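You operate a simulated robot arm through the tools that you are given. There is no shell and no other tool. Be economical: measure what you need, move in short steps, check, and stop when the job is done.

The job below is to be done with a simulated robot arm. You get a single attempt, and the scene is never put back.

TASK
Press the bush of the green wheel flush.
Fine: wheel in the nest, bed in, press lever down and up again, bed out. Where these are worked on the way, their far stop is far enough and under half their travel is too little: press bed.

It is judged by the outcome, as a careful person would: the job done as asked, and still so three seconds after it is handed in. It fails if anything else is knocked over, pushed out of place, dropped, spilled or broken.

THE ROBOT
A 6-joint arm with a two-finger parallel gripper, fixed in place. Base frame: the origin is at the foot of the arm, x ahead of it, y to its left, z up; the work surface is at about z = 0. Units: mm, degrees, N and s.
With the tool pointing down near the work surface it reaches from about 120 to 500 mm from the base axis. Its first joint turns from -72.0 to 72.0 degrees. Payload 0.65 kg.
The TCP is the grasp point between the finger pads, 25 mm short of the fingertips. In the tool frame z runs along the fingers and y along their closing line. The gripper opens to 76 mm. The fingers are 18 mm wide and 10 mm thick; the gripper's body (36 by 78 mm) begins 45 mm behind the TCP.
Orientation is that of the tool frame in the base frame, as a unit quaternion [x, y, z, w]. With the fingers straight down and closing along the base's y, the tool's x points along the base's -x, its y along +y and its z along -z.

THE INTERFACE
- The arm moves only by the tool step_arm. Its argument "rows" is a list of rows, each a list of 3 entries, a list of its own where there are three numbers: the shift along the base's x, y, z in units of 200 mm (1.0 is 200 mm), then the turn, a rotation vector about the base's x, y, z in units of 120 degrees (1.0 is 120 degrees), then the finger opening in mm, from 0 to 76. In form: [[[x, y, z], [rx, ry, rz], claw], ...]. A call has 1 to 8 rows; each row is the pose to reach, as a shift and turn from the pose commanded when the call began. A call with a number of a shift or a turn outside -1 to 1 is refused whole. Each row takes 0.2 s and may step no farther than 50 mm and 8.6 degrees from the row before; otherwise, or with a gripper value out of range, the whole call is refused. Where a pose cannot be reached the arm comes as near as it can. A force on the tool above 90 N (or 10 N above the force at the start of the call, whichever is more), or a blocked arm, ends the call early, and 0.2 s more pass. Each finger travels about 108 mm/s and halts on what it meets, pressing with about 37 N; the grip force reading is that of the motor and also rises with nothing between the fingers. The clock runs only during rows and for 0.2 s after the last one: add rows that repeat a pose to give the fingers time. It gives the time, the measured TCP pose, the force on the tool (base axes), the opening and the grip force at its end, in the units of the frame above (readings bear some noise), with the torque about the TCP (base axes, N m) and any sound that the robot's microphone picked up, and new pictures: "pictures" is both (left out), scene, wrist or none.
- Cameras (640 x 400 px; columns grow to the right, rows downward): "scene" is fixed at [79.2, 291, 425.3]; the picture's right is [-0.54, -0.84, 0.00], its down [-0.30, 0.19, -0.93] and it looks along [0.79, -0.50, -0.36] (base axes); focal length 214 px, centre (320, 200). "wrist" rides on the gripper at [58, 11, -81] in the tool frame; the picture's right is [-0.18, 0.98, 0.00], its down [-0.75, -0.14, -0.64] and it looks along [-0.63, -0.12, 0.77] (tool axes); focal length 243 px, centre (320, 200). There is no depth. A picture from a camera that has moved, and an enlarged one, comes with that camera's place and axes in the base frame and with its lens.
- close_up(camera, box): a new picture of the part [left, top, right, bottom] of that camera's present view, enlarged. No time passes.
- close_job(): hands the job in; it is judged then, once.

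Work in short steps. Places have to be worked out from the pictures, the camera data and where the tool is seen: move nearer, look again, correct. Check each grasp and each placing, and mend what went wrong. You have 120 turns and 200 pictures in all, those below and enlarged ones among them. Open the gripper and draw the arm clear of the work before you hand the job in, unless the task says otherwise; then end with one line.

The tools are called after "Request:" as name(argument=value, ...) on one line, values as JSON. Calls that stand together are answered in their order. step_arm: Moves the arm, as the interface text tells. Its arguments: {"type":"object","properties":{"rows":{"type":"array","items":{"type":"array"}},"pictures":{"type":"string","enum":["both","scene","wrist","none"]}},"required":["rows"]} The other tools are called the same way: close_up (camera, box) takes an enlarged picture of a part of a camera's view; close_job () hands the job in.

At the start:

```text
clock: 0.0
eef_pos: [137.5, 169.4, 384.7]
tcp_rot: [0.0, 1.0, 0.0, 0.0]
ft_force: [-0.4, -0.1, -0.2]
wrist_torque: [0.0, 0.0, 0.0]
gripper_width: 76.0
gripper_force: 0.1
```

scene: 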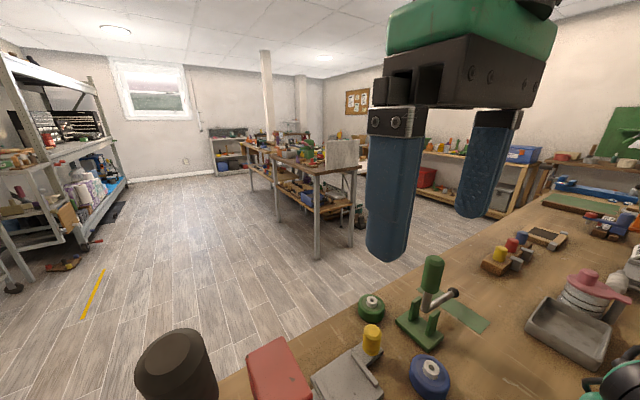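
wrist: 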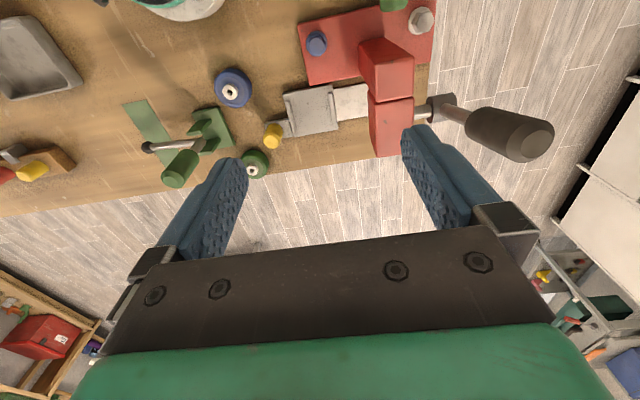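

I'll start by enlarging the relevant parts of both views to identify the press, the green wheel, and the bed.

Request:
close_up(camera="scene", box=[300, 230, 540, 400])

Request:
close_up(camera="wrist", box=[100, 60, 320, 200])

```text
2.35 times, centred on (420, 315) of scene
camera zoom: at [79.2, 291.0, 425.3], right [-0.54, -0.84, 0.0], down [-0.3, 0.19, -0.93], along [0.79, -0.5, -0.36], focal length 505 px, centre (85, -71)
```

zoom: 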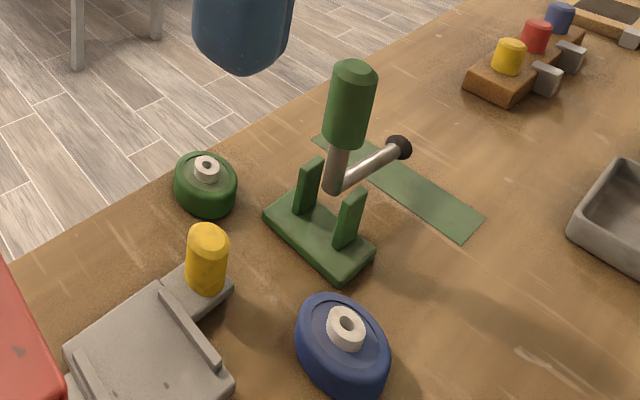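

```text
2.86 times, centred on (210, 130) of wrist
camera zoom: at [80.2, 181.7, 465.5], right [0.18, 0.98, 0.0], down [0.75, -0.14, 0.64], along [0.63, -0.12, -0.77], focal length 693 px, centre (634, 400)
```

zoom: 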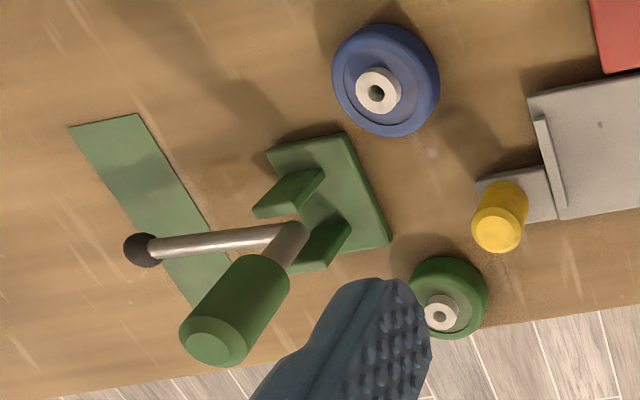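

The red/grey unit needs a look too; enlarging it.

Request:
close_up(camera="wrist", box=[250, 0, 570, 200])

Request:
close_up(camera="scene", box=[120, 260, 400, 400])

```text
2.00 times, centred on (410, 100) of wrist
camera zoom: at [80.2, 181.7, 465.5], right [0.18, 0.98, 0.0], down [0.75, -0.14, 0.64], along [0.63, -0.12, -0.77], focal length 485 px, centre (140, 400)
```

zoom: 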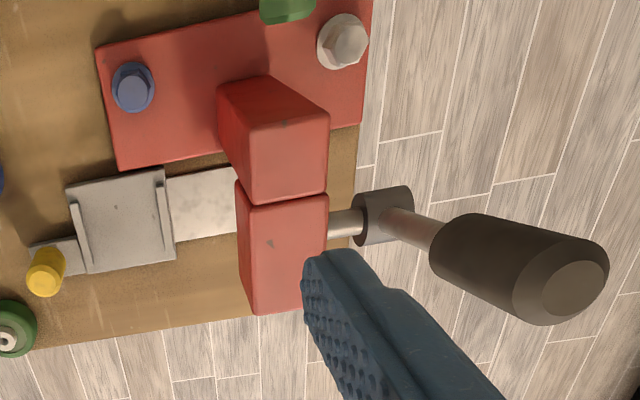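

```text
2.29 times, centred on (260, 330) of scene
camera zoom: at [79.2, 291.0, 425.3], right [-0.54, -0.84, 0.0], down [-0.3, 0.19, -0.93], along [0.79, -0.5, -0.36], focal length 490 px, centre (457, -97)
```

zoom: 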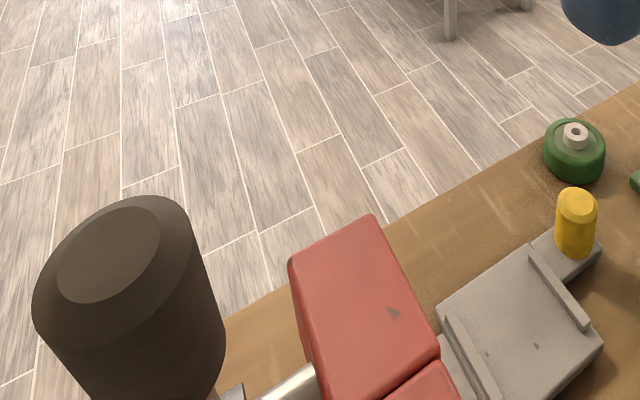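

The press is the red unit: its lever is near (190,318,300) and pivots at about (205,305,175). The bed pad is around (236,135) with its yellow knob at (256,66), and the green wheel is at about (332,-12). I'll move toward the wheel, turning the gripper +90° about z so it closes along x.

Request:
step_arm(rows=[[[0.09, -0.09, -0.06], [0, 0, 0.07], 76], [[0.18, -0.18, -0.12], [0, 0, 0.14], 76], [[0.27, -0.27, -0.18], [0, 0, 0.21], 76], [[0.36, -0.36, -0.24], [0, 0, 0.28], 76], [[0.45, -0.45, -0.3], [0, 0, 0.35], 76], [[0.54, -0.54, -0.36], [0, 0, 0.42], 76], [[0.63, -0.63, -0.42], [0, 0, 0.49], 76], [[0.72, -0.72, -0.48], [0, 0, 0.56], 76]], pictures="none")

Request:
step_arm(rows=[[[0.06, -0.06, -0.09], [0, 0, 0.07], 76], [[0.12, -0.1, -0.18], [0, 0, 0.14], 76], [[0.18, -0.14, -0.27], [0, 0, 0.19], 76], [[0.252, -0.187, -0.36], [0, 0, 0.19], 76], [[0.252, -0.187, -0.36], [0, 0, 0.19], 76]])

```text
clock: 1.8
eef_pos: [280.9, 24.0, 288.5]
tcp_rot: [-0.555, 0.832, 0.0, 0.001]
ft_force: [-0.8, 0.4, 0.2]
wrist_torque: [-0.01, 0.0, 0.02]
gripper_width: 76.3
gripper_force: 0.0
```

```text
clock: 3.0
eef_pos: [332.4, -12.6, 218.7]
tcp_rot: [0.708, -0.707, 0.0, -0.001]
ft_force: [0.4, -0.3, 0.8]
wrist_torque: [0.0, -0.01, 0.01]
gripper_width: 76.1
gripper_force: 0.1
camera wrist: at [322.0, -69.9, 297.8], right [-0.98, 0.18, 0.0], down [0.14, 0.75, 0.64], along [0.12, 0.63, -0.77], focal length 243 px, centre (320, 200)
```

scene: 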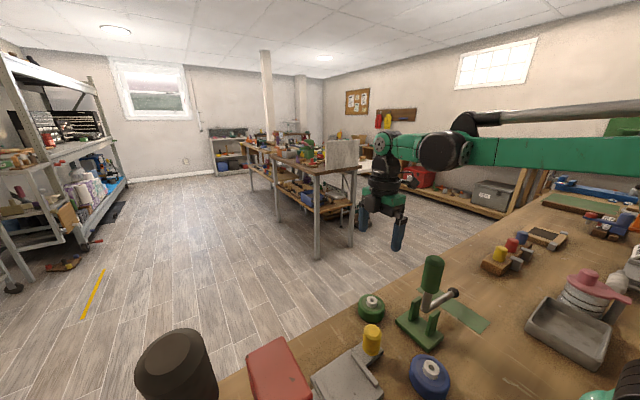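
wrist: 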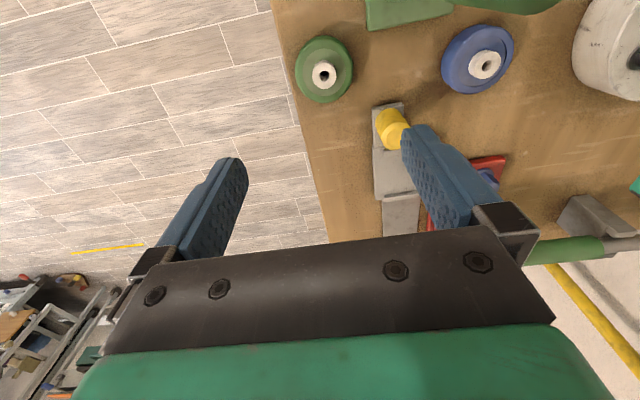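

The wheel bush works out at about (329.5,-12). I'll zoom in to measure the diameter and see how the bush stands.

Request:
close_up(camera="wrist", box=[270, 20, 430, 120])

Request:
close_up(camera="scene", box=[300, 280, 420, 400])

```text
4.00 times, centred on (350, 70) of wrist
camera zoom: at [322.0, -69.9, 297.8], right [-0.98, 0.18, 0.0], down [0.14, 0.75, 0.64], along [0.12, 0.63, -0.77], focal length 970 px, centre (200, 720)
```

zoom: 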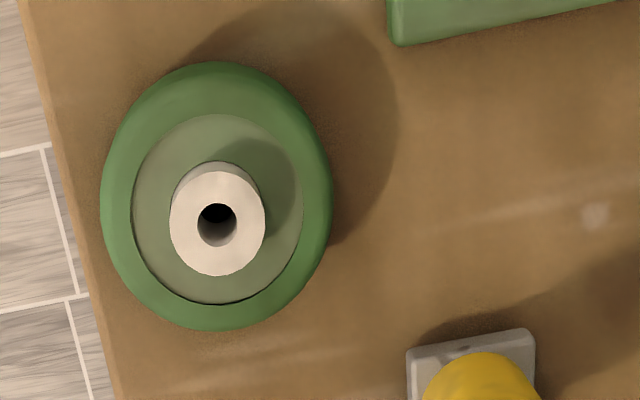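

```text
3.33 times, centred on (360, 340) of scene
camera zoom: at [79.2, 290.9, 425.3], right [-0.54, -0.84, 0.0], down [-0.3, 0.19, -0.93], along [0.79, -0.5, -0.36], focal length 715 px, centre (187, -267)
```

zoom: 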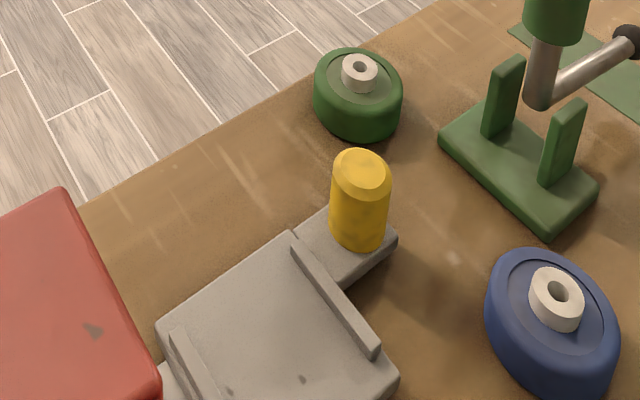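

The wheel is about 58 mm in diameter and centred near (329,-13), with the bush standing proud to about z 45. I'll descend to z≈30.

Request:
step_arm(rows=[[[-0.017, -0.002, -0.2], [0, 0, 0], 76], [[-0.017, -0.002, -0.4], [0, 0, 0], 76], [[-0.017, -0.002, -0.55], [0, 0, 0], 76], [[-0.017, -0.002, -0.7], [0, 0, 0], 76], [[-0.017, -0.002, -0.8], [0, 0, 0], 76], [[-0.017, -0.002, -0.8], [0, 0, 0], 76]])

```text
clock: 4.4
eef_pos: [328.0, -10.7, 57.2]
tcp_rot: [-0.707, 0.707, 0.0, 0.0]
ft_force: [1.1, 0.1, -0.7]
wrist_torque: [-0.02, 0.02, 0.01]
gripper_width: 76.2
gripper_force: 0.1
camera wrist: at [318.1, -67.9, 138.5], right [-0.98, 0.18, 0.0], down [0.14, 0.75, 0.64], along [0.12, 0.63, -0.77], focal length 243 px, centre (320, 200)
```

scene: 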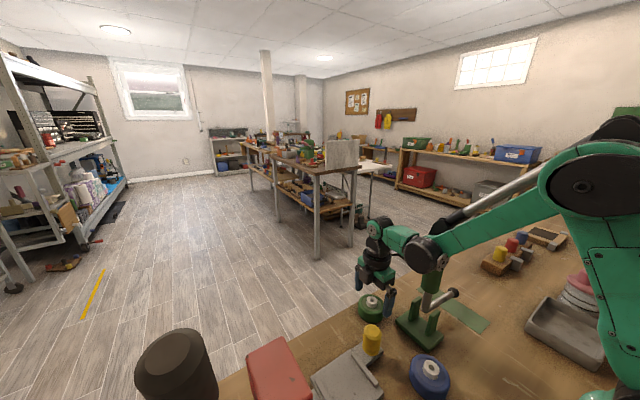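
wrist: 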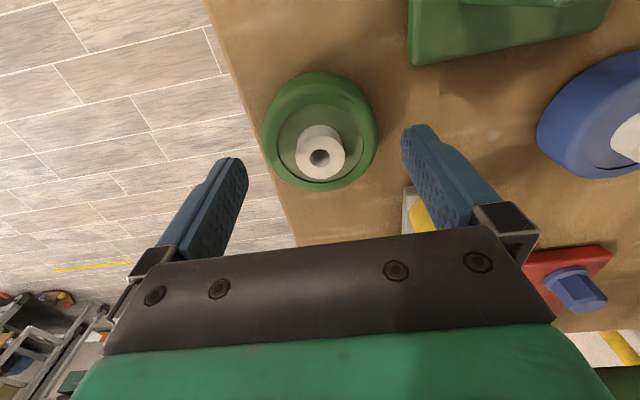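

Alignment looks good: bush at (328,-14). I'll descend to z≈30 and close.

Request:
step_arm(rows=[[[0, -0.005, -0.07], [0, 0, 0], 76], [[0, -0.005, -0.14], [0, 0, 0], 76], [[0, -0.005, -0.14], [0, 0, 0], 66], [[0, -0.005, -0.14], [0, 0, 0], 56], [[0, -0.005, -0.14], [0, 0, 0], 50], [[0, -0.005, -0.14], [0, 0, 0], 50]])

```text
clock: 5.8
eef_pos: [329.0, -11.7, 29.8]
tcp_rot: [0.707, -0.707, 0.0, 0.0]
ft_force: [0.6, -0.2, 0.5]
wrist_torque: [0.0, -0.01, 0.01]
gripper_width: 58.8
gripper_force: 37.3
camera wrist: at [318.5, -68.5, 110.1], right [-0.98, 0.18, 0.0], down [0.14, 0.75, 0.64], along [0.12, 0.63, -0.77], focal length 243 px, centre (320, 200)
```

scene: 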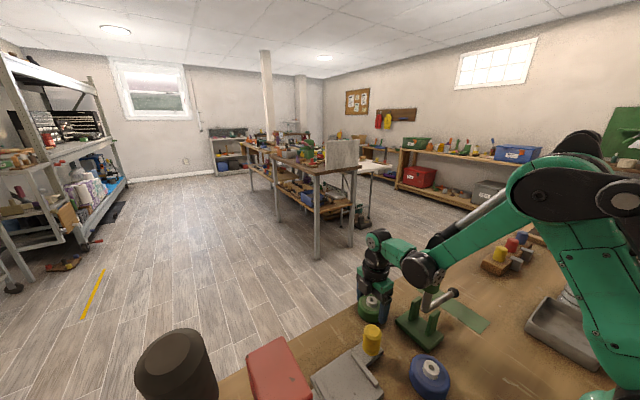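
wrist: 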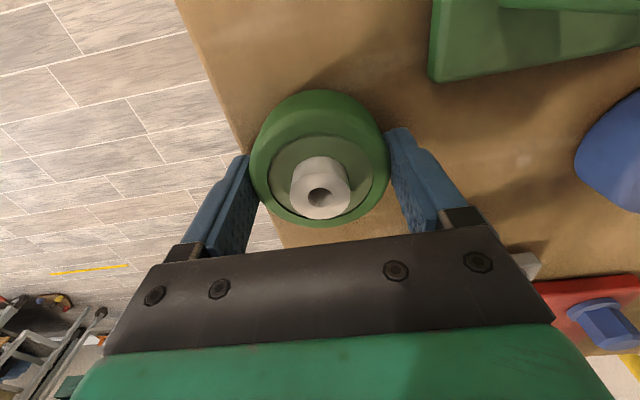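

The wheel is gripped at 58.8 mm. I'll lift it straight up, and zoom on the bed for a precise nest location.

Request:
step_arm(rows=[[[0, 0, 0.15], [0, 0, 0], 50], [[0, 0, 0.35], [0, 0, 0], 50], [[0, 0, 0.55], [0, 0, 0], 50], [[0, 0, 0.55], [0, 0, 0], 50]], pictures="none")

Request:
close_up(camera="scene", box=[260, 310, 400, 400])

Request:
close_up(camera="wrist", box=[220, 20, 420, 240])

```text
clock: 6.8
eef_pos: [327.5, -13.7, 139.6]
tcp_rot: [0.707, -0.707, 0.0, -0.001]
ft_force: [0.0, -0.6, 0.2]
wrist_torque: [0.01, 0.04, 0.01]
gripper_width: 49.9
gripper_force: 0.1
```

```text
4.44 times, centred on (330, 355) of scene
camera zoom: at [79.2, 291.0, 425.3], right [-0.54, -0.84, 0.0], down [-0.3, 0.19, -0.93], along [0.79, -0.5, -0.36], focal length 953 px, centre (276, -489)
```

zoom: 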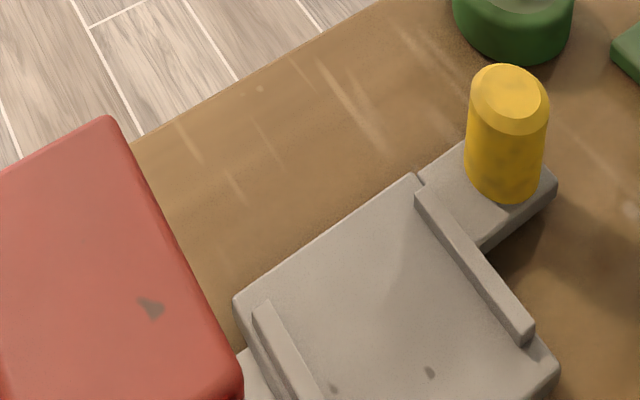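

```text
1.82 times, centred on (320, 130) of wrist
camera zoom: at [318.1, -71.1, 221.3], right [-0.98, 0.18, 0.0], down [0.14, 0.75, 0.64], along [0.12, 0.63, -0.77], focal length 441 px, centre (320, 327)
```

zoom: 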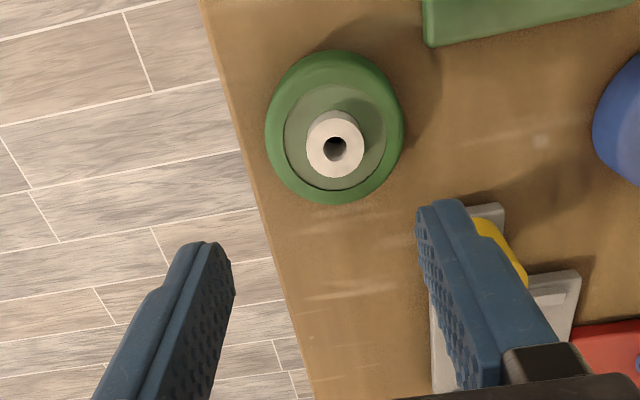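

The wheel slipped out and stayed on the table, upright, now at about (323,-15). I'll regrasp a bit lower, centred, and lift slowly.

Request:
step_arm(rows=[[[-0.022, -0.008, 0], [0, 0, 0], 76], [[-0.022, -0.008, 0], [0, 0, 0], 76], [[-0.022, -0.008, -0.2], [0, 0, 0], 76], [[-0.022, -0.008, -0.4], [0, 0, 0], 76], [[-0.022, -0.008, -0.56], [0, 0, 0], 76], [[-0.022, -0.008, -0.56], [0, 0, 0], 76]], pictures="wrist")

Request:
step_arm(rows=[[[0, 0, 0], [0, 0, 0], 60], [[0, 0, 0], [0, 0, 0], 40], [[0, 0, 0], [0, 0, 0], 30], [[0, 0, 0], [0, 0, 0], 30]], pictures="wrist")

```text
clock: 8.2
eef_pos: [322.5, -15.6, 24.2]
tcp_rot: [-0.707, 0.708, 0.0, 0.0]
ft_force: [0.2, 1.3, 6.9]
wrist_torque: [0.02, 0.24, -0.03]
gripper_width: 76.0
gripper_force: 0.1
camera wrist: at [313.0, -72.3, 105.4], right [-0.98, 0.18, 0.0], down [0.14, 0.75, 0.64], along [0.12, 0.63, -0.77], focal length 243 px, centre (320, 200)
```

wrist: 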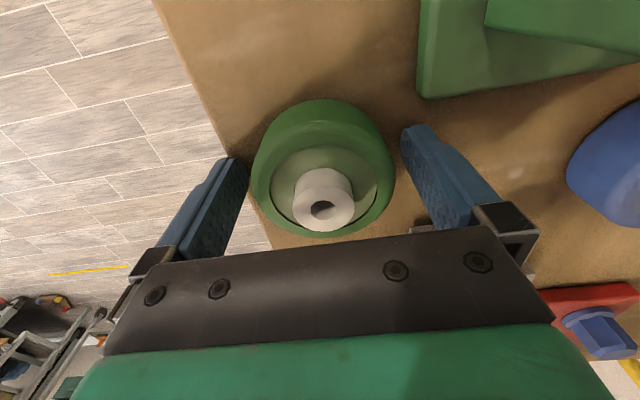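

```text
clock: 9.2
eef_pos: [324.0, -14.6, 24.4]
tcp_rot: [-0.707, 0.707, 0.0, 0.0]
ft_force: [0.0, 0.4, -0.2]
wrist_torque: [0.03, 0.0, -0.02]
gripper_width: 58.5
gripper_force: 37.1
camera wrist: at [313.1, -72.4, 105.7], right [-0.98, 0.18, 0.0], down [0.14, 0.75, 0.64], along [0.12, 0.63, -0.77], focal length 243 px, centre (320, 200)
```

wrist: 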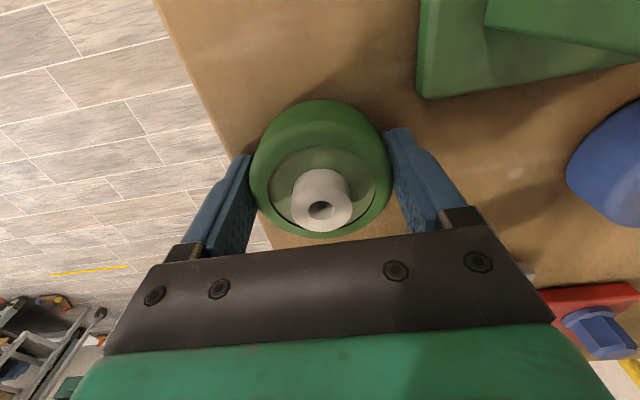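

Fingers hold it at 58.5 mm, centred and lower now. I'll lift slowly and check that it comes along.

Request:
step_arm(rows=[[[0, 0, 0.02], [0, 0, 0], 30], [[0, 0, 0.05], [0, 0, 0], 30], [[0, 0, 0.08], [0, 0, 0], 30], [[0, 0, 0.11], [0, 0, 0], 30], [[0, 0, 0.15], [0, 0, 0], 30], [[0, 0, 0.15], [0, 0, 0], 30]], pictures="wrist")

```text
clock: 10.6
eef_pos: [324.0, -13.5, 56.2]
tcp_rot: [0.707, -0.707, 0.0, -0.001]
ft_force: [0.8, 0.0, -1.9]
wrist_torque: [0.0, -0.03, 0.04]
gripper_width: 58.5
gripper_force: 37.0
camera wrist: at [313.3, -71.9, 136.8], right [-0.98, 0.18, 0.0], down [0.14, 0.75, 0.64], along [0.12, 0.63, -0.77], focal length 243 px, centre (320, 200)
```

wrist: 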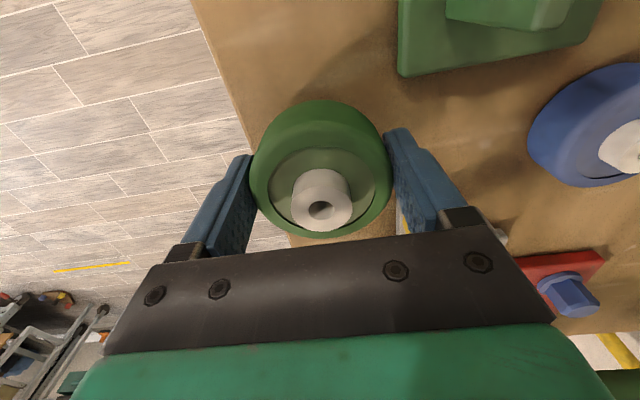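

The wheel is held (about 2 N of extra weight). The nest centre works out at about (240,138). I'll lift to z≈135 and carry it over slowly.

Request:
step_arm(rows=[[[0, 0, 0.08], [0, 0, 0], 30], [[0, 0, 0.17], [0, 0, 0], 30], [[0, 0, 0.26], [0, 0, 0], 30], [[0, 0, 0.35], [0, 0, 0], 30], [[-0.03, 0.06, 0.4], [0, 0, 0], 30], [[-0.08, 0.15, 0.4], [0, 0, 0], 30], [[-0.13, 0.24, 0.4], [0, 0, 0], 30], [[-0.18, 0.33, 0.4], [0, 0, 0], 30]], pictures="none")

Request:
step_arm(rows=[[[-0.05, 0.09, 0], [0, 0, 0], 30], [[-0.1, 0.18, 0], [0, 0, 0], 30], [[-0.15, 0.27, 0], [0, 0, 0], 30], [[-0.2, 0.36, 0], [0, 0, 0], 30], [[-0.24, 0.43, 0], [0, 0, 0], 30], [[-0.24, 0.43, 0], [0, 0, 0], 30]])

```text
clock: 12.4
eef_pos: [286.7, 51.3, 135.8]
tcp_rot: [-0.707, 0.708, 0.0, 0.0]
ft_force: [-0.1, -0.2, -1.3]
wrist_torque: [-0.02, 0.0, 0.04]
gripper_width: 58.7
gripper_force: 36.9
```

```text
clock: 13.8
eef_pos: [238.1, 137.9, 137.8]
tcp_rot: [0.707, -0.707, 0.0, 0.0]
ft_force: [-0.2, 0.9, -0.8]
wrist_torque: [0.0, -0.01, 0.02]
gripper_width: 58.8
gripper_force: 36.9
camera wrist: at [229.0, 80.2, 218.2], right [-0.98, 0.18, 0.0], down [0.14, 0.75, 0.64], along [0.12, 0.63, -0.77], focal length 243 px, centre (320, 200)
```

scene: 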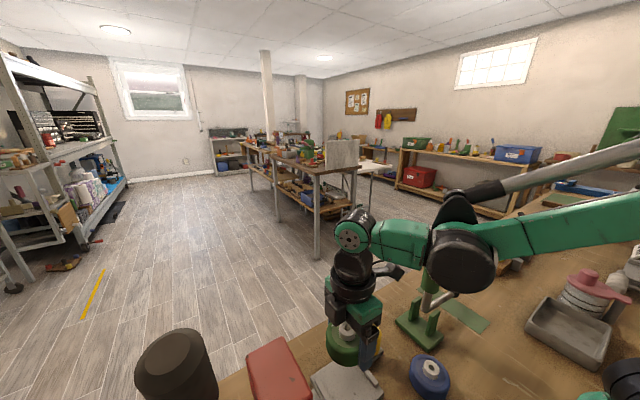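
wrist: 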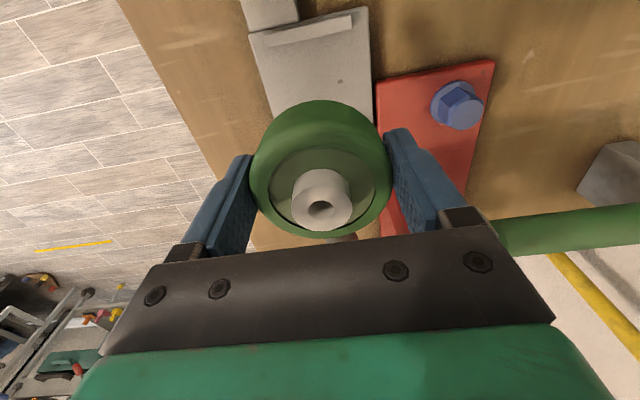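

Pad x spans about 201–279 (centre 240) and the ridges put the centre at y≈137.5, so I'm above the nest. Now lowering carefully.

Request:
step_arm(rows=[[[0.006, -0.001, -0.1], [0, 0, 0], 30], [[0.006, -0.001, -0.2], [0, 0, 0], 30], [[0.006, -0.001, -0.3], [0, 0, 0], 30], [[0.006, -0.001, -0.38], [0, 0, 0], 30], [[0.006, -0.001, -0.38], [0, 0, 0], 30]])

Request:
close_up(camera="scene", box=[260, 290, 420, 400])

```text
clock: 15.0
eef_pos: [241.5, 137.8, 61.7]
tcp_rot: [0.707, -0.707, 0.0, 0.0]
ft_force: [0.5, 0.2, -1.7]
wrist_torque: [-0.03, -0.04, -0.02]
gripper_width: 58.3
gripper_force: 37.1
camera wrist: at [231.8, 79.8, 142.0], right [-0.98, 0.18, 0.0], down [0.14, 0.75, 0.64], along [0.12, 0.63, -0.77], focal length 243 px, centre (320, 200)
```

scene: 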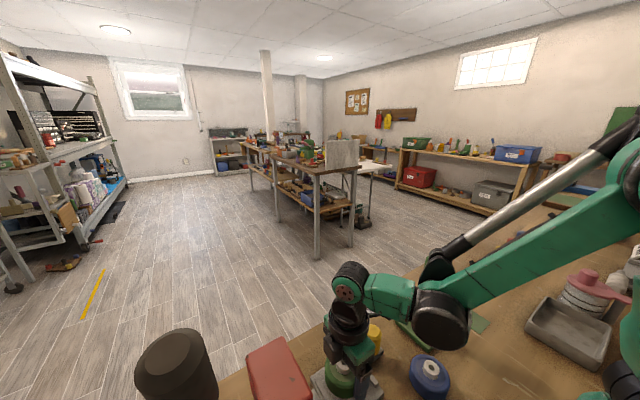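
wrist: 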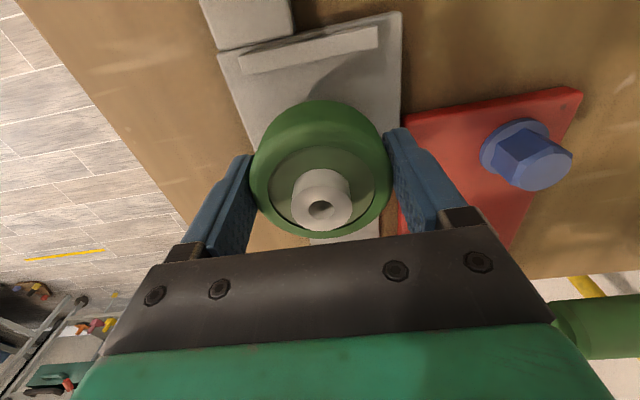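

```text
3.64 times, centred on (340, 345) of scene
camera zoom: at [79.2, 291.0, 425.3], right [-0.54, -0.84, 0.0], down [-0.3, 0.19, -0.93], along [0.79, -0.5, -0.36], focal length 780 px, centre (247, -327)
```

zoom: 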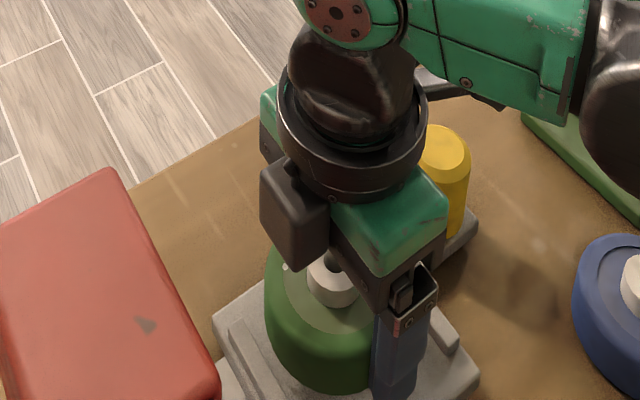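

The wheel bottom is at about z 37; the ridge centre suggests shifting slightly to y≈135.5. I'll lower in small steps until contact.

Request:
step_arm(rows=[[[-0.003, -0.01, -0.02], [0, 0, 0], 30], [[-0.003, -0.01, -0.04], [0, 0, 0], 30], [[-0.003, -0.01, -0.05], [0, 0, 0], 30], [[-0.003, -0.01, -0.06], [0, 0, 0], 30], [[-0.003, -0.01, -0.06], [0, 0, 0], 30]], pictures="wrist")

Request:
close_up(camera="scene", box=[280, 340, 400, 400])

```text
clock: 16.2
eef_pos: [241.2, 134.8, 49.2]
tcp_rot: [0.707, -0.707, 0.0, 0.0]
ft_force: [-1.1, 0.0, -2.1]
wrist_torque: [0.0, -0.02, -0.01]
gripper_width: 58.7
gripper_force: 37.4
camera wrist: at [231.0, 77.6, 129.4], right [-0.98, 0.18, 0.0], down [0.14, 0.75, 0.64], along [0.12, 0.63, -0.77], focal length 243 px, centre (320, 200)
```

wrist: 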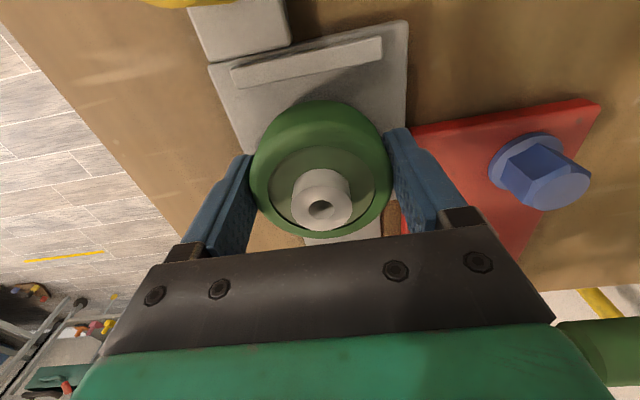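

```text
5.33 times, centred on (340, 370) of scene
camera zoom: at [79.2, 291.0, 425.3], right [-0.54, -0.84, 0.0], down [-0.3, 0.19, -0.93], along [0.79, -0.5, -0.36], focal length 1144 px, centre (213, -707)
```

zoom: 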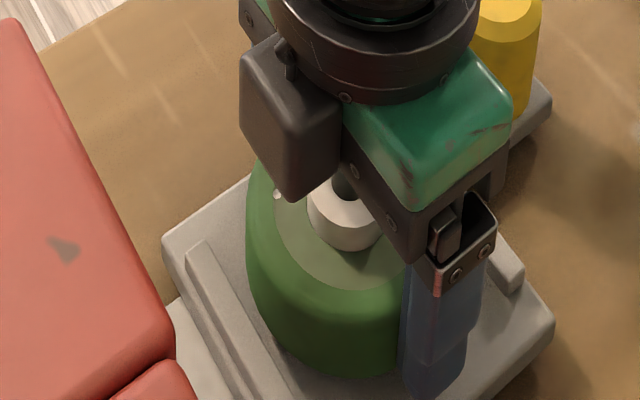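

No contact yet (wheel bottom about z 25) and it sits well between the ridges. Continuing in 2 mm steps.

Request:
step_arm(rows=[[[0, 0, -0.01], [0, 0, 0], 30], [[0, 0, -0.02], [0, 0, 0], 30], [[0, 0, -0.03], [0, 0, 0], 30], [[0, 0, -0.03], [0, 0, 0], 30]], pictures="wrist")

Request:
close_up(camera="scene", box=[280, 340, 400, 400])

```text
clock: 17.2
eef_pos: [240.1, 136.2, 41.9]
tcp_rot: [0.708, -0.707, 0.0, 0.001]
ft_force: [-0.7, 0.7, -1.1]
wrist_torque: [-0.02, -0.02, 0.0]
gripper_width: 58.4
gripper_force: 37.3
camera wrist: at [230.6, 78.1, 122.8], right [-0.98, 0.18, 0.0], down [0.14, 0.75, 0.64], along [0.12, 0.63, -0.77], focal length 243 px, centre (320, 200)
```

wrist: 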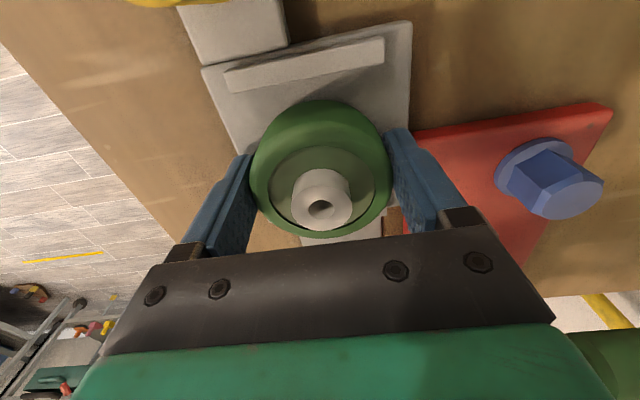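

```text
5.33 times, centred on (340, 370) of scene
camera zoom: at [79.2, 291.0, 425.3], right [-0.54, -0.84, 0.0], down [-0.3, 0.19, -0.93], along [0.79, -0.5, -0.36], focal length 1144 px, centre (213, -707)
```

zoom: 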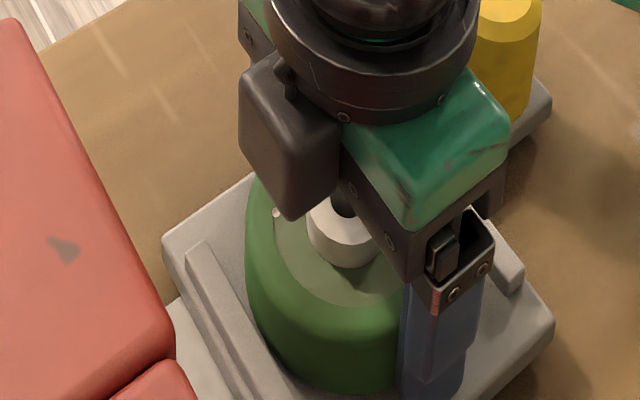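

Still free; continuing down gently.

Request:
step_arm(rows=[[[0.002, 0, -0.01], [0, 0, 0], 30], [[0.002, 0, -0.02], [0, 0, 0], 30], [[0.002, 0, -0.02], [0, 0, 0], 30]], pictures="none")

Request:
close_up(camera="scene", box=[280, 340, 400, 400])

```text
clock: 17.7
eef_pos: [240.7, 135.3, 41.4]
tcp_rot: [0.707, -0.707, 0.0, 0.0]
ft_force: [-4.2, -0.5, 36.3]
wrist_torque: [0.04, -0.62, -0.07]
gripper_width: 58.5
gripper_force: 37.0
stopped in row 2: the force on the tool passed its limit at 122 N (the readings are from after the stop); the commanded pose is now the measured one
```

```text
5.33 times, centred on (340, 370) of scene
camera zoom: at [79.1, 290.9, 425.4], right [-0.54, -0.84, 0.0], down [-0.3, 0.19, -0.93], along [0.79, -0.5, -0.36], focal length 1144 px, centre (213, -707)
```

zoom: 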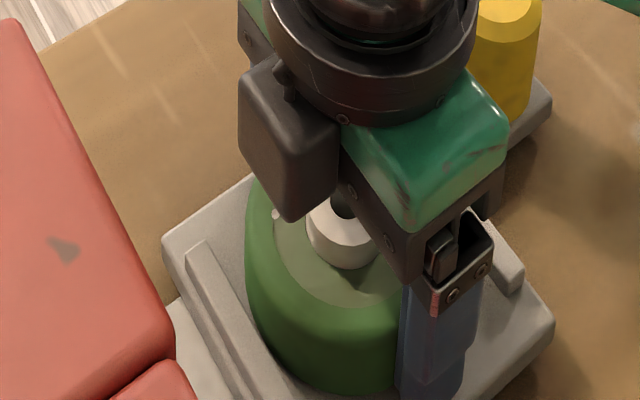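

Contact made: the wheel and fingertips are on the pad at about z 16. I'll raise a hair, open slowly, and rise straight up.

Request:
step_arm(rows=[[[0, 0, 0.004], [0, 0, 0], 50], [[0, 0, 0.004], [0, 0, 0], 64], [[0, 0, 0.004], [0, 0, 0], 76], [[0, 0, 0.004], [0, 0, 0], 76], [[0, 0, 0.1], [0, 0, 0], 76], [[0, 0, 0.25], [0, 0, 0], 76], [[0, -0.05, 0.4], [0, 0, 0], 76], [[0, -0.05, 0.4], [0, 0, 0], 76]])

Request:
close_up(camera="scene", box=[260, 300, 420, 400])

Request:
close_up(camera="wrist", box=[200, 0, 440, 150])

```text
clock: 19.5
eef_pos: [241.1, 125.6, 120.7]
tcp_rot: [-0.707, 0.707, 0.001, -0.001]
ft_force: [-0.5, -1.1, 1.1]
wrist_torque: [0.01, -0.01, -0.01]
gripper_width: 76.0
gripper_force: 0.0
camera wrist: at [231.5, 68.1, 201.2], right [-0.98, 0.18, 0.0], down [0.14, 0.75, 0.64], along [0.12, 0.63, -0.77], focal length 243 px, centre (320, 200)
```

scene: 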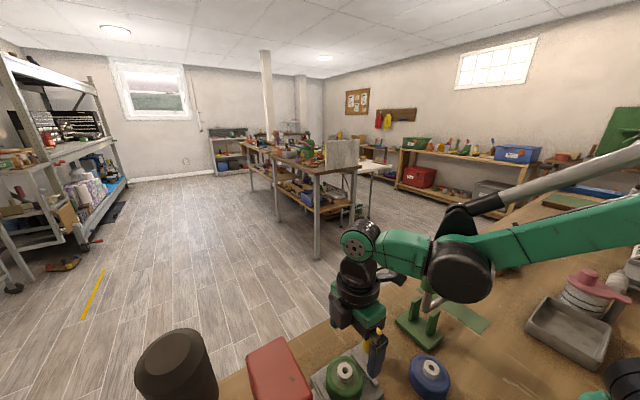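
wrist: 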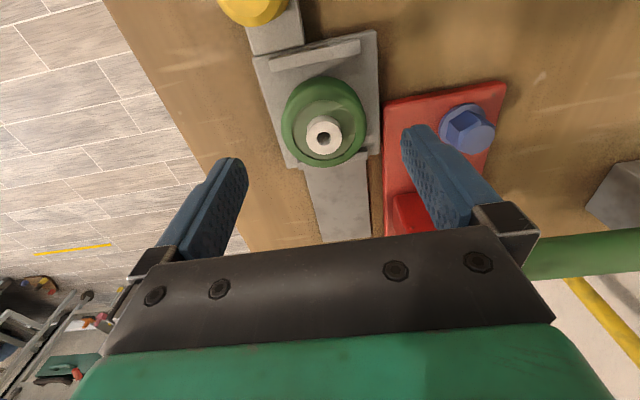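

```text
4.00 times, centred on (340, 350) of scene
camera zoom: at [79.2, 291.0, 425.3], right [-0.54, -0.84, 0.0], down [-0.3, 0.19, -0.93], along [0.79, -0.5, -0.36], focal length 858 px, centre (240, -400)
```

zoom: 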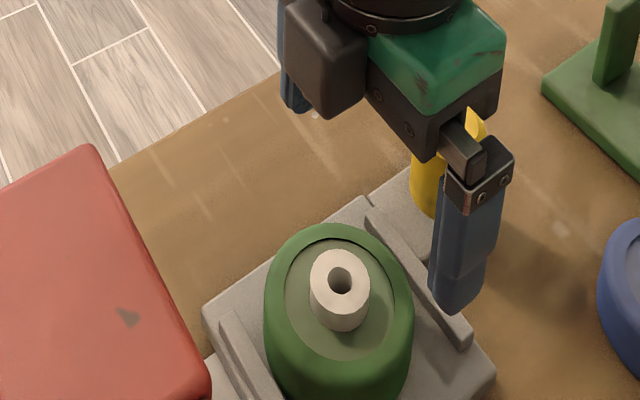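

```text
2.67 times, centred on (320, 75) of wrist
camera zoom: at [231.5, 68.1, 201.2], right [-0.98, 0.18, 0.0], down [0.14, 0.75, 0.64], along [0.12, 0.63, -0.77], focal length 647 px, centre (320, 533)
```

zoom: 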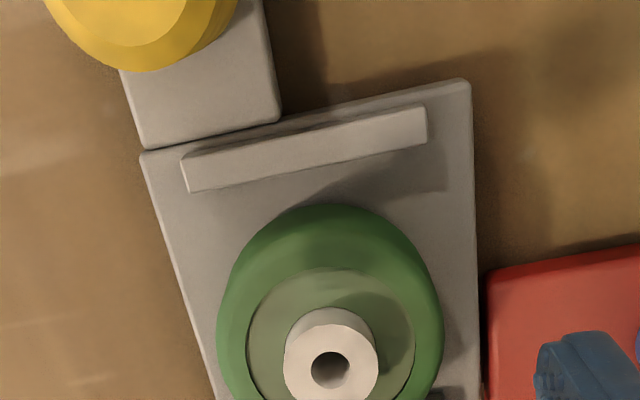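

The wheel sits flat, centred in the nest at (241,136). Next I'll move above the yellow knob for a look before gripping it.

Request:
step_arm(rows=[[[0.02, -0.1, 0.1], [0, 0, 0], 76], [[0.05, -0.2, 0.15], [0, 0, 0], 76], [[0.075, -0.3, 0.15], [0, 0, 0], 76], [[0.075, -0.3, 0.15], [0, 0, 0], 76]])

Request:
close_up(camera="wrist", box=[240, 20, 440, 240])

```text
clock: 20.5
eef_pos: [257.3, 66.2, 151.0]
tcp_rot: [0.707, -0.707, 0.0, 0.0]
ft_force: [-1.0, 0.5, -1.2]
wrist_torque: [0.0, 0.03, 0.01]
gripper_width: 76.0
gripper_force: 0.0
camera wrist: at [246.1, 8.2, 231.1], right [-0.98, 0.18, 0.0], down [0.14, 0.75, 0.64], along [0.12, 0.63, -0.77], focal length 243 px, centre (320, 200)
```

scene: 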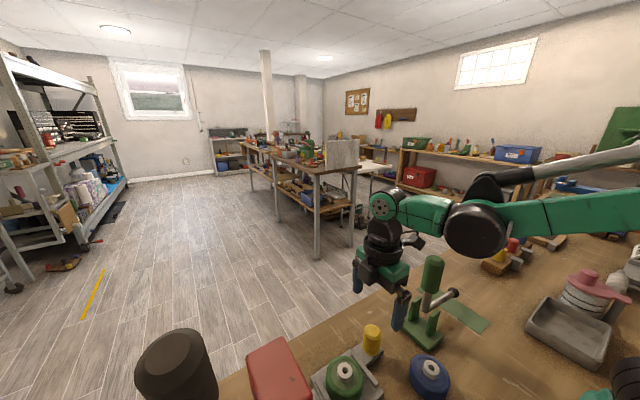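
wrist: 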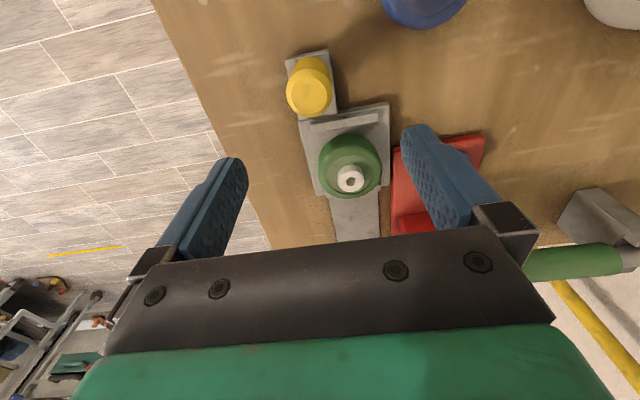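

```text
1.82 times, centred on (340, 130) of wrist
camera zoom: at [246.1, 8.2, 231.1], right [-0.98, 0.18, 0.0], down [0.14, 0.75, 0.64], along [0.12, 0.63, -0.77], focal length 441 px, centre (284, 327)
```

zoom: 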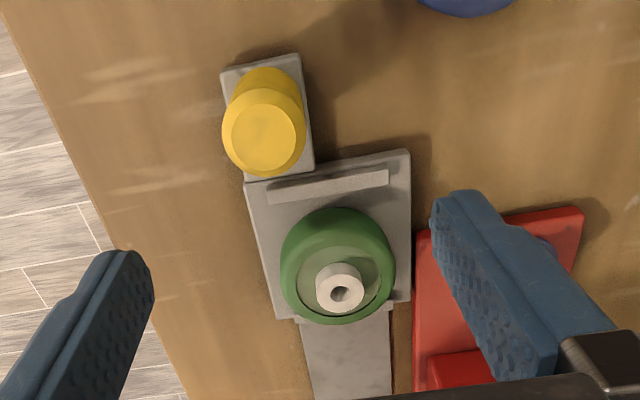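

The knob is about 28–30 mm wide at about (263.5,57), with its top near z 60. I'll descend astride it to z≈48 and grip.

Request:
step_arm(rows=[[[0.037, -0.043, 0], [0, 0, 0], 76], [[0.037, -0.043, -0.15], [0, 0, 0], 76], [[0.037, -0.043, -0.3], [0, 0, 0], 76], [[0.037, -0.043, -0.42], [0, 0, 0], 76], [[0.037, -0.043, -0.515], [0, 0, 0], 76], [[0.037, -0.043, -0.515], [0, 0, 0], 60]])

```text
clock: 21.9
eef_pos: [265.3, 57.7, 45.6]
tcp_rot: [0.707, -0.707, -0.001, 0.001]
ft_force: [0.7, 0.2, 0.0]
wrist_torque: [0.0, -0.01, 0.03]
gripper_width: 60.0
gripper_force: 0.1
camera wrist: at [253.9, 0.6, 125.9], right [-0.98, 0.18, 0.0], down [0.14, 0.75, 0.64], along [0.12, 0.63, -0.77], focal length 243 px, centre (320, 200)
```

scene: 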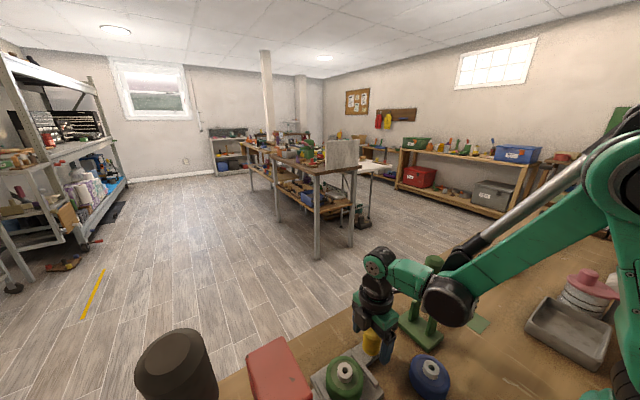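
wrist: 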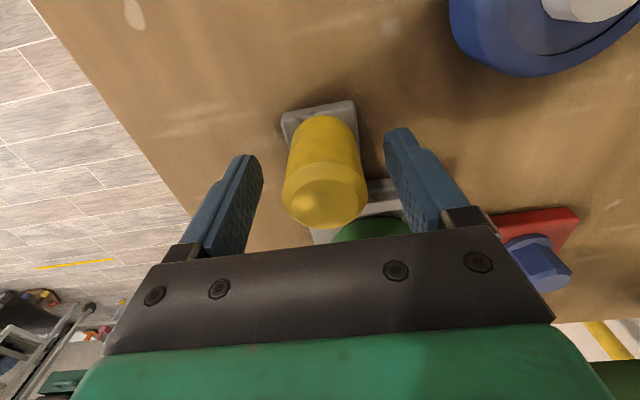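

The knob is centred between the fingers; closing on it.

Request:
step_arm(rows=[[[0, 0, 0], [0, 0, 0], 40], [[0, 0, 0], [0, 0, 0], 20], [[0, 0, 0], [0, 0, 0], 15], [[0, 0, 0], [0, 0, 0], 15]], pictures="none")

Request:
step_arm(rows=[[[0, 0.03, 0], [0, 0, 0], 15], [[0, 0.07, 0], [0, 0, 0], 15], [[0, 0.1, 0], [0, 0, 0], 15], [[0, 0.1, 0], [0, 0, 0], 15]])

```text
clock: 22.9
eef_pos: [265.3, 58.0, 46.3]
tcp_rot: [0.707, -0.707, -0.002, 0.001]
ft_force: [-24.4, 0.0, -6.4]
wrist_torque: [0.01, -0.19, 0.02]
gripper_width: 34.7
gripper_force: 11.9
```

```text
clock: 23.9
eef_pos: [263.7, 77.1, 48.8]
tcp_rot: [-0.707, 0.707, 0.0, -0.002]
ft_force: [-26.9, 0.4, -9.4]
wrist_torque: [-0.07, -0.18, -0.03]
gripper_width: 35.7
gripper_force: 13.5
camera wrist: at [254.2, 19.8, 128.4], right [-0.98, 0.18, 0.0], down [0.14, 0.75, 0.64], along [0.12, 0.63, -0.77], focal length 243 px, centre (320, 200)
```

scene: 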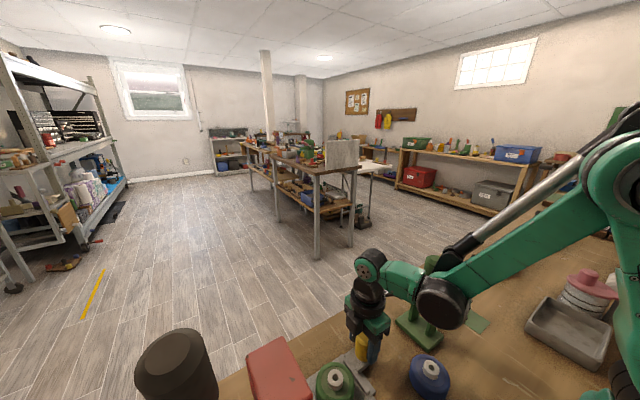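
wrist: 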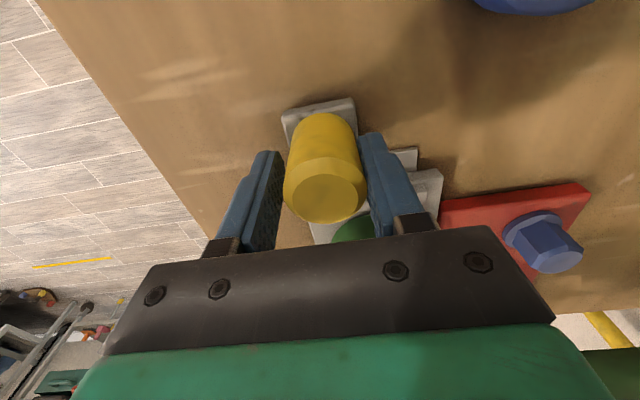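

The bed moves with the knob, but only the -x finger bears (side force -25 N). I'll shift -3 mm in x to centre, then continue in.

Request:
step_arm(rows=[[[-0.008, 0, 0], [0, 0, 0], 15], [[-0.016, 0, 0], [0, 0, 0], 15], [[-0.016, 0, 0], [0, 0, 0], 15]], pictures="none")

```text
clock: 24.7
eef_pos: [262.0, 77.7, 49.3]
tcp_rot: [0.707, -0.707, 0.002, 0.0]
ft_force: [9.1, 1.6, 4.7]
wrist_torque: [-0.21, 0.85, 0.0]
gripper_width: 31.5
gripper_force: 44.8
```

Now a proper two-sided grip (31.5 mm). Pushing the bed in by 60 mm.

Request:
step_arm(rows=[[[0, 0.05, 0], [0, 0, 0], 15], [[0, 0.1, 0], [0, 0, 0], 15], [[0, 0.15, 0], [0, 0, 0], 15], [[0, 0.2, 0], [0, 0, 0], 15], [[0, 0.25, 0], [0, 0, 0], 15], [[0, 0.3, 0], [0, 0, 0], 15], [[0, 0.3, 0], [0, 0, 0], 15]])

Request:
close_up(camera="scene", box=[220, 300, 400, 400])

```text
clock: 26.3
eef_pos: [261.9, 137.6, 48.3]
tcp_rot: [-0.707, 0.708, -0.001, 0.002]
ft_force: [41.6, -0.3, 6.3]
wrist_torque: [-0.59, 0.46, 0.07]
gripper_width: 31.7
gripper_force: 44.3
camera wrist: at [251.3, 79.8, 128.6], right [-0.98, 0.18, 0.0], down [0.14, 0.75, 0.64], along [0.12, 0.63, -0.76], focal length 243 px, centre (320, 200)
```

scene: 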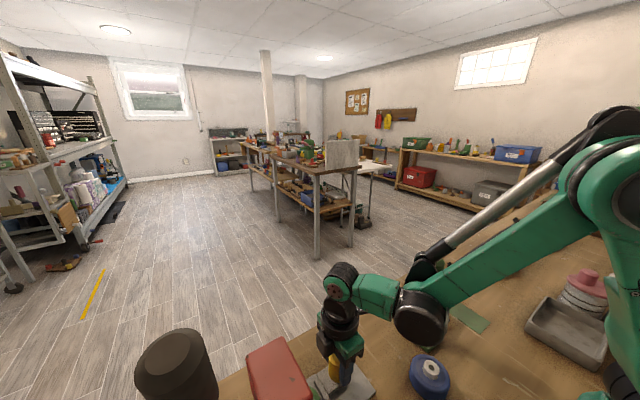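
wrist: 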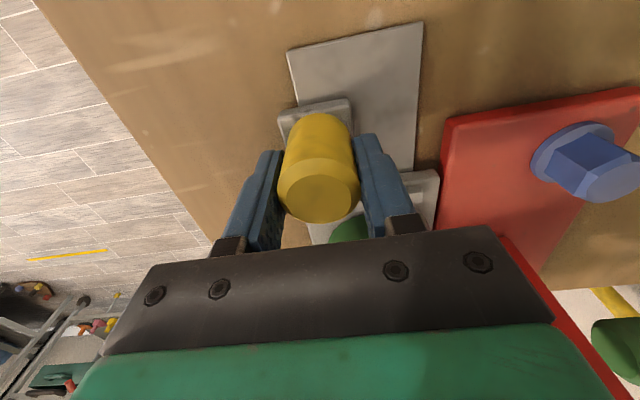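

```text
3.56 times, centred on (310, 350) of scene
camera zoom: at [79.2, 291.0, 425.4], right [-0.54, -0.84, 0.0], down [-0.3, 0.19, -0.93], along [0.79, -0.5, -0.36], focal length 763 px, centre (356, -333)
```

zoom: 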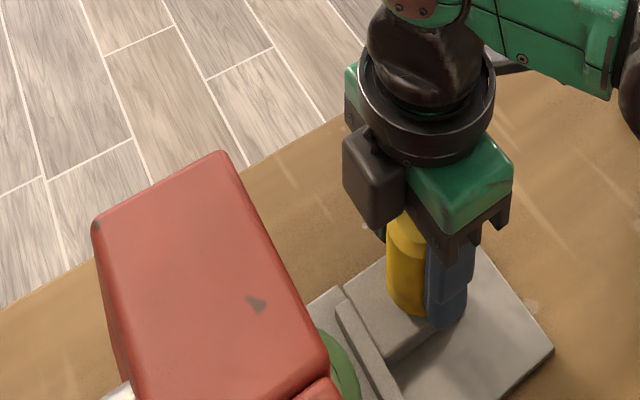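

The bed is sliding freely; side force in x grew to 42 N, so the rail runs slightly toward +x. I'll add a small +x drift and continue to the stop.

Request:
step_arm(rows=[[[0.008, 0.03, 0], [0, 0, 0], 15], [[0.014, 0.08, 0], [0, 0, 0], 15], [[0.017, 0.12, 0], [0, 0, 0], 15], [[0.019, 0.16, 0], [0, 0, 0], 15], [[0.019, 0.16, 0], [0, 0, 0], 15]])

```text
clock: 27.5
eef_pos: [262.7, 168.3, 48.1]
tcp_rot: [0.707, -0.707, -0.004, 0.004]
ft_force: [-58.3, 1.7, -19.6]
wrist_torque: [0.81, -0.96, -0.1]
gripper_width: 31.8
gripper_force: 44.4
camera wrist: at [253.0, 111.1, 128.5], right [-0.98, 0.18, 0.01], down [0.15, 0.75, 0.64], along [0.11, 0.63, -0.77], focal length 243 px, centre (320, 200)
```

scene: 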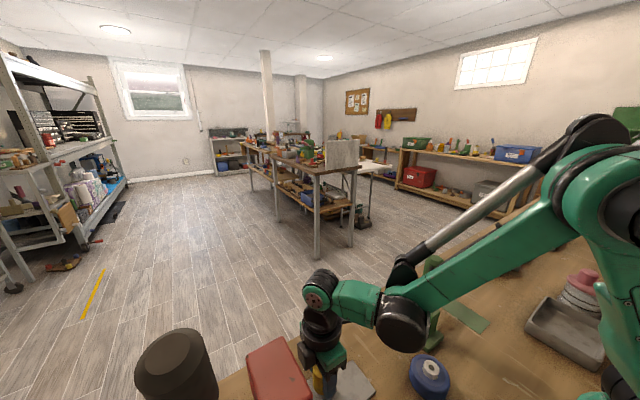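
wrist: 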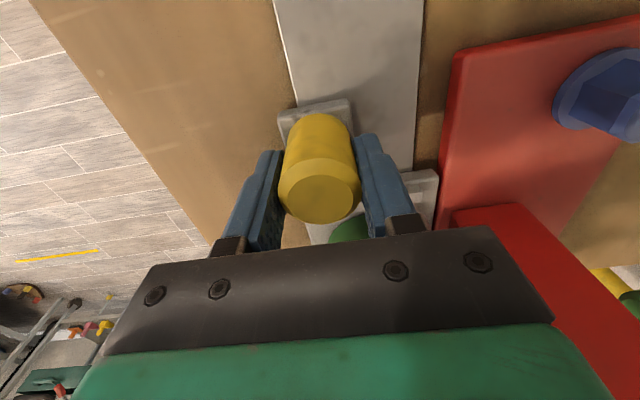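

Bed has travelled about 110 mm with no y resistance yet. I'll ease x back 2 mm and creep further toward the stop.

Request:
step_arm(rows=[[[-0.011, 0, 0], [0, 0, 0], 15], [[-0.011, 0.02, 0], [0, 0, 0], 15], [[-0.011, 0.04, 0], [0, 0, 0], 15], [[-0.011, 0.04, 0], [0, 0, 0], 15]])

Request:
close_up(camera="scene", box=[200, 280, 400, 400])

```text
clock: 28.5
eef_pos: [261.7, 175.4, 48.4]
tcp_rot: [-0.707, 0.708, -0.001, -0.004]
ft_force: [-23.6, -31.7, 3.8]
wrist_torque: [-0.39, -0.6, 0.08]
gripper_width: 31.9
gripper_force: 45.1
camera wrist: at [252.1, 118.4, 128.6], right [-0.98, 0.19, 0.0], down [0.15, 0.76, 0.64], along [0.12, 0.63, -0.77], focal length 243 px, centre (320, 200)
```

scene: 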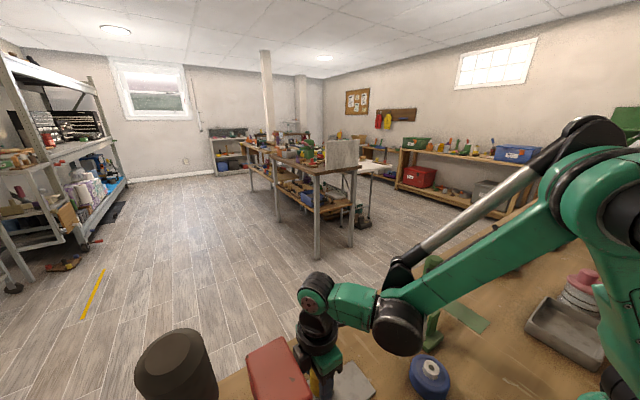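
wrist: 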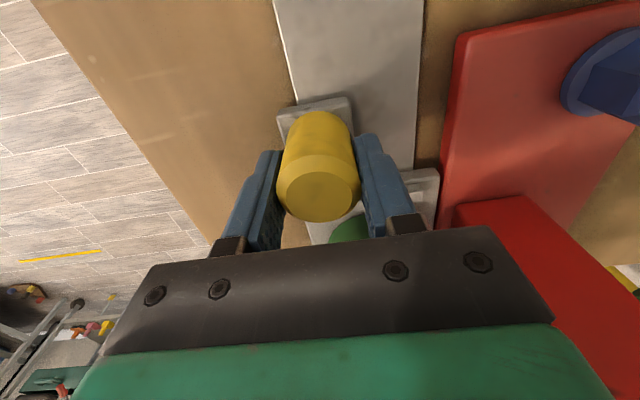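

```text
3.20 times, centred on (300, 340) of scene
camera zoom: at [79.2, 290.9, 425.3], right [-0.54, -0.84, 0.0], down [-0.3, 0.19, -0.93], along [0.79, -0.5, -0.36], focal length 686 px, centre (384, -248)
```

zoom: 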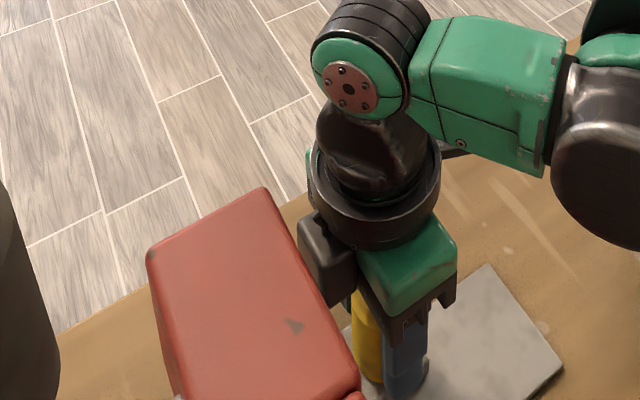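

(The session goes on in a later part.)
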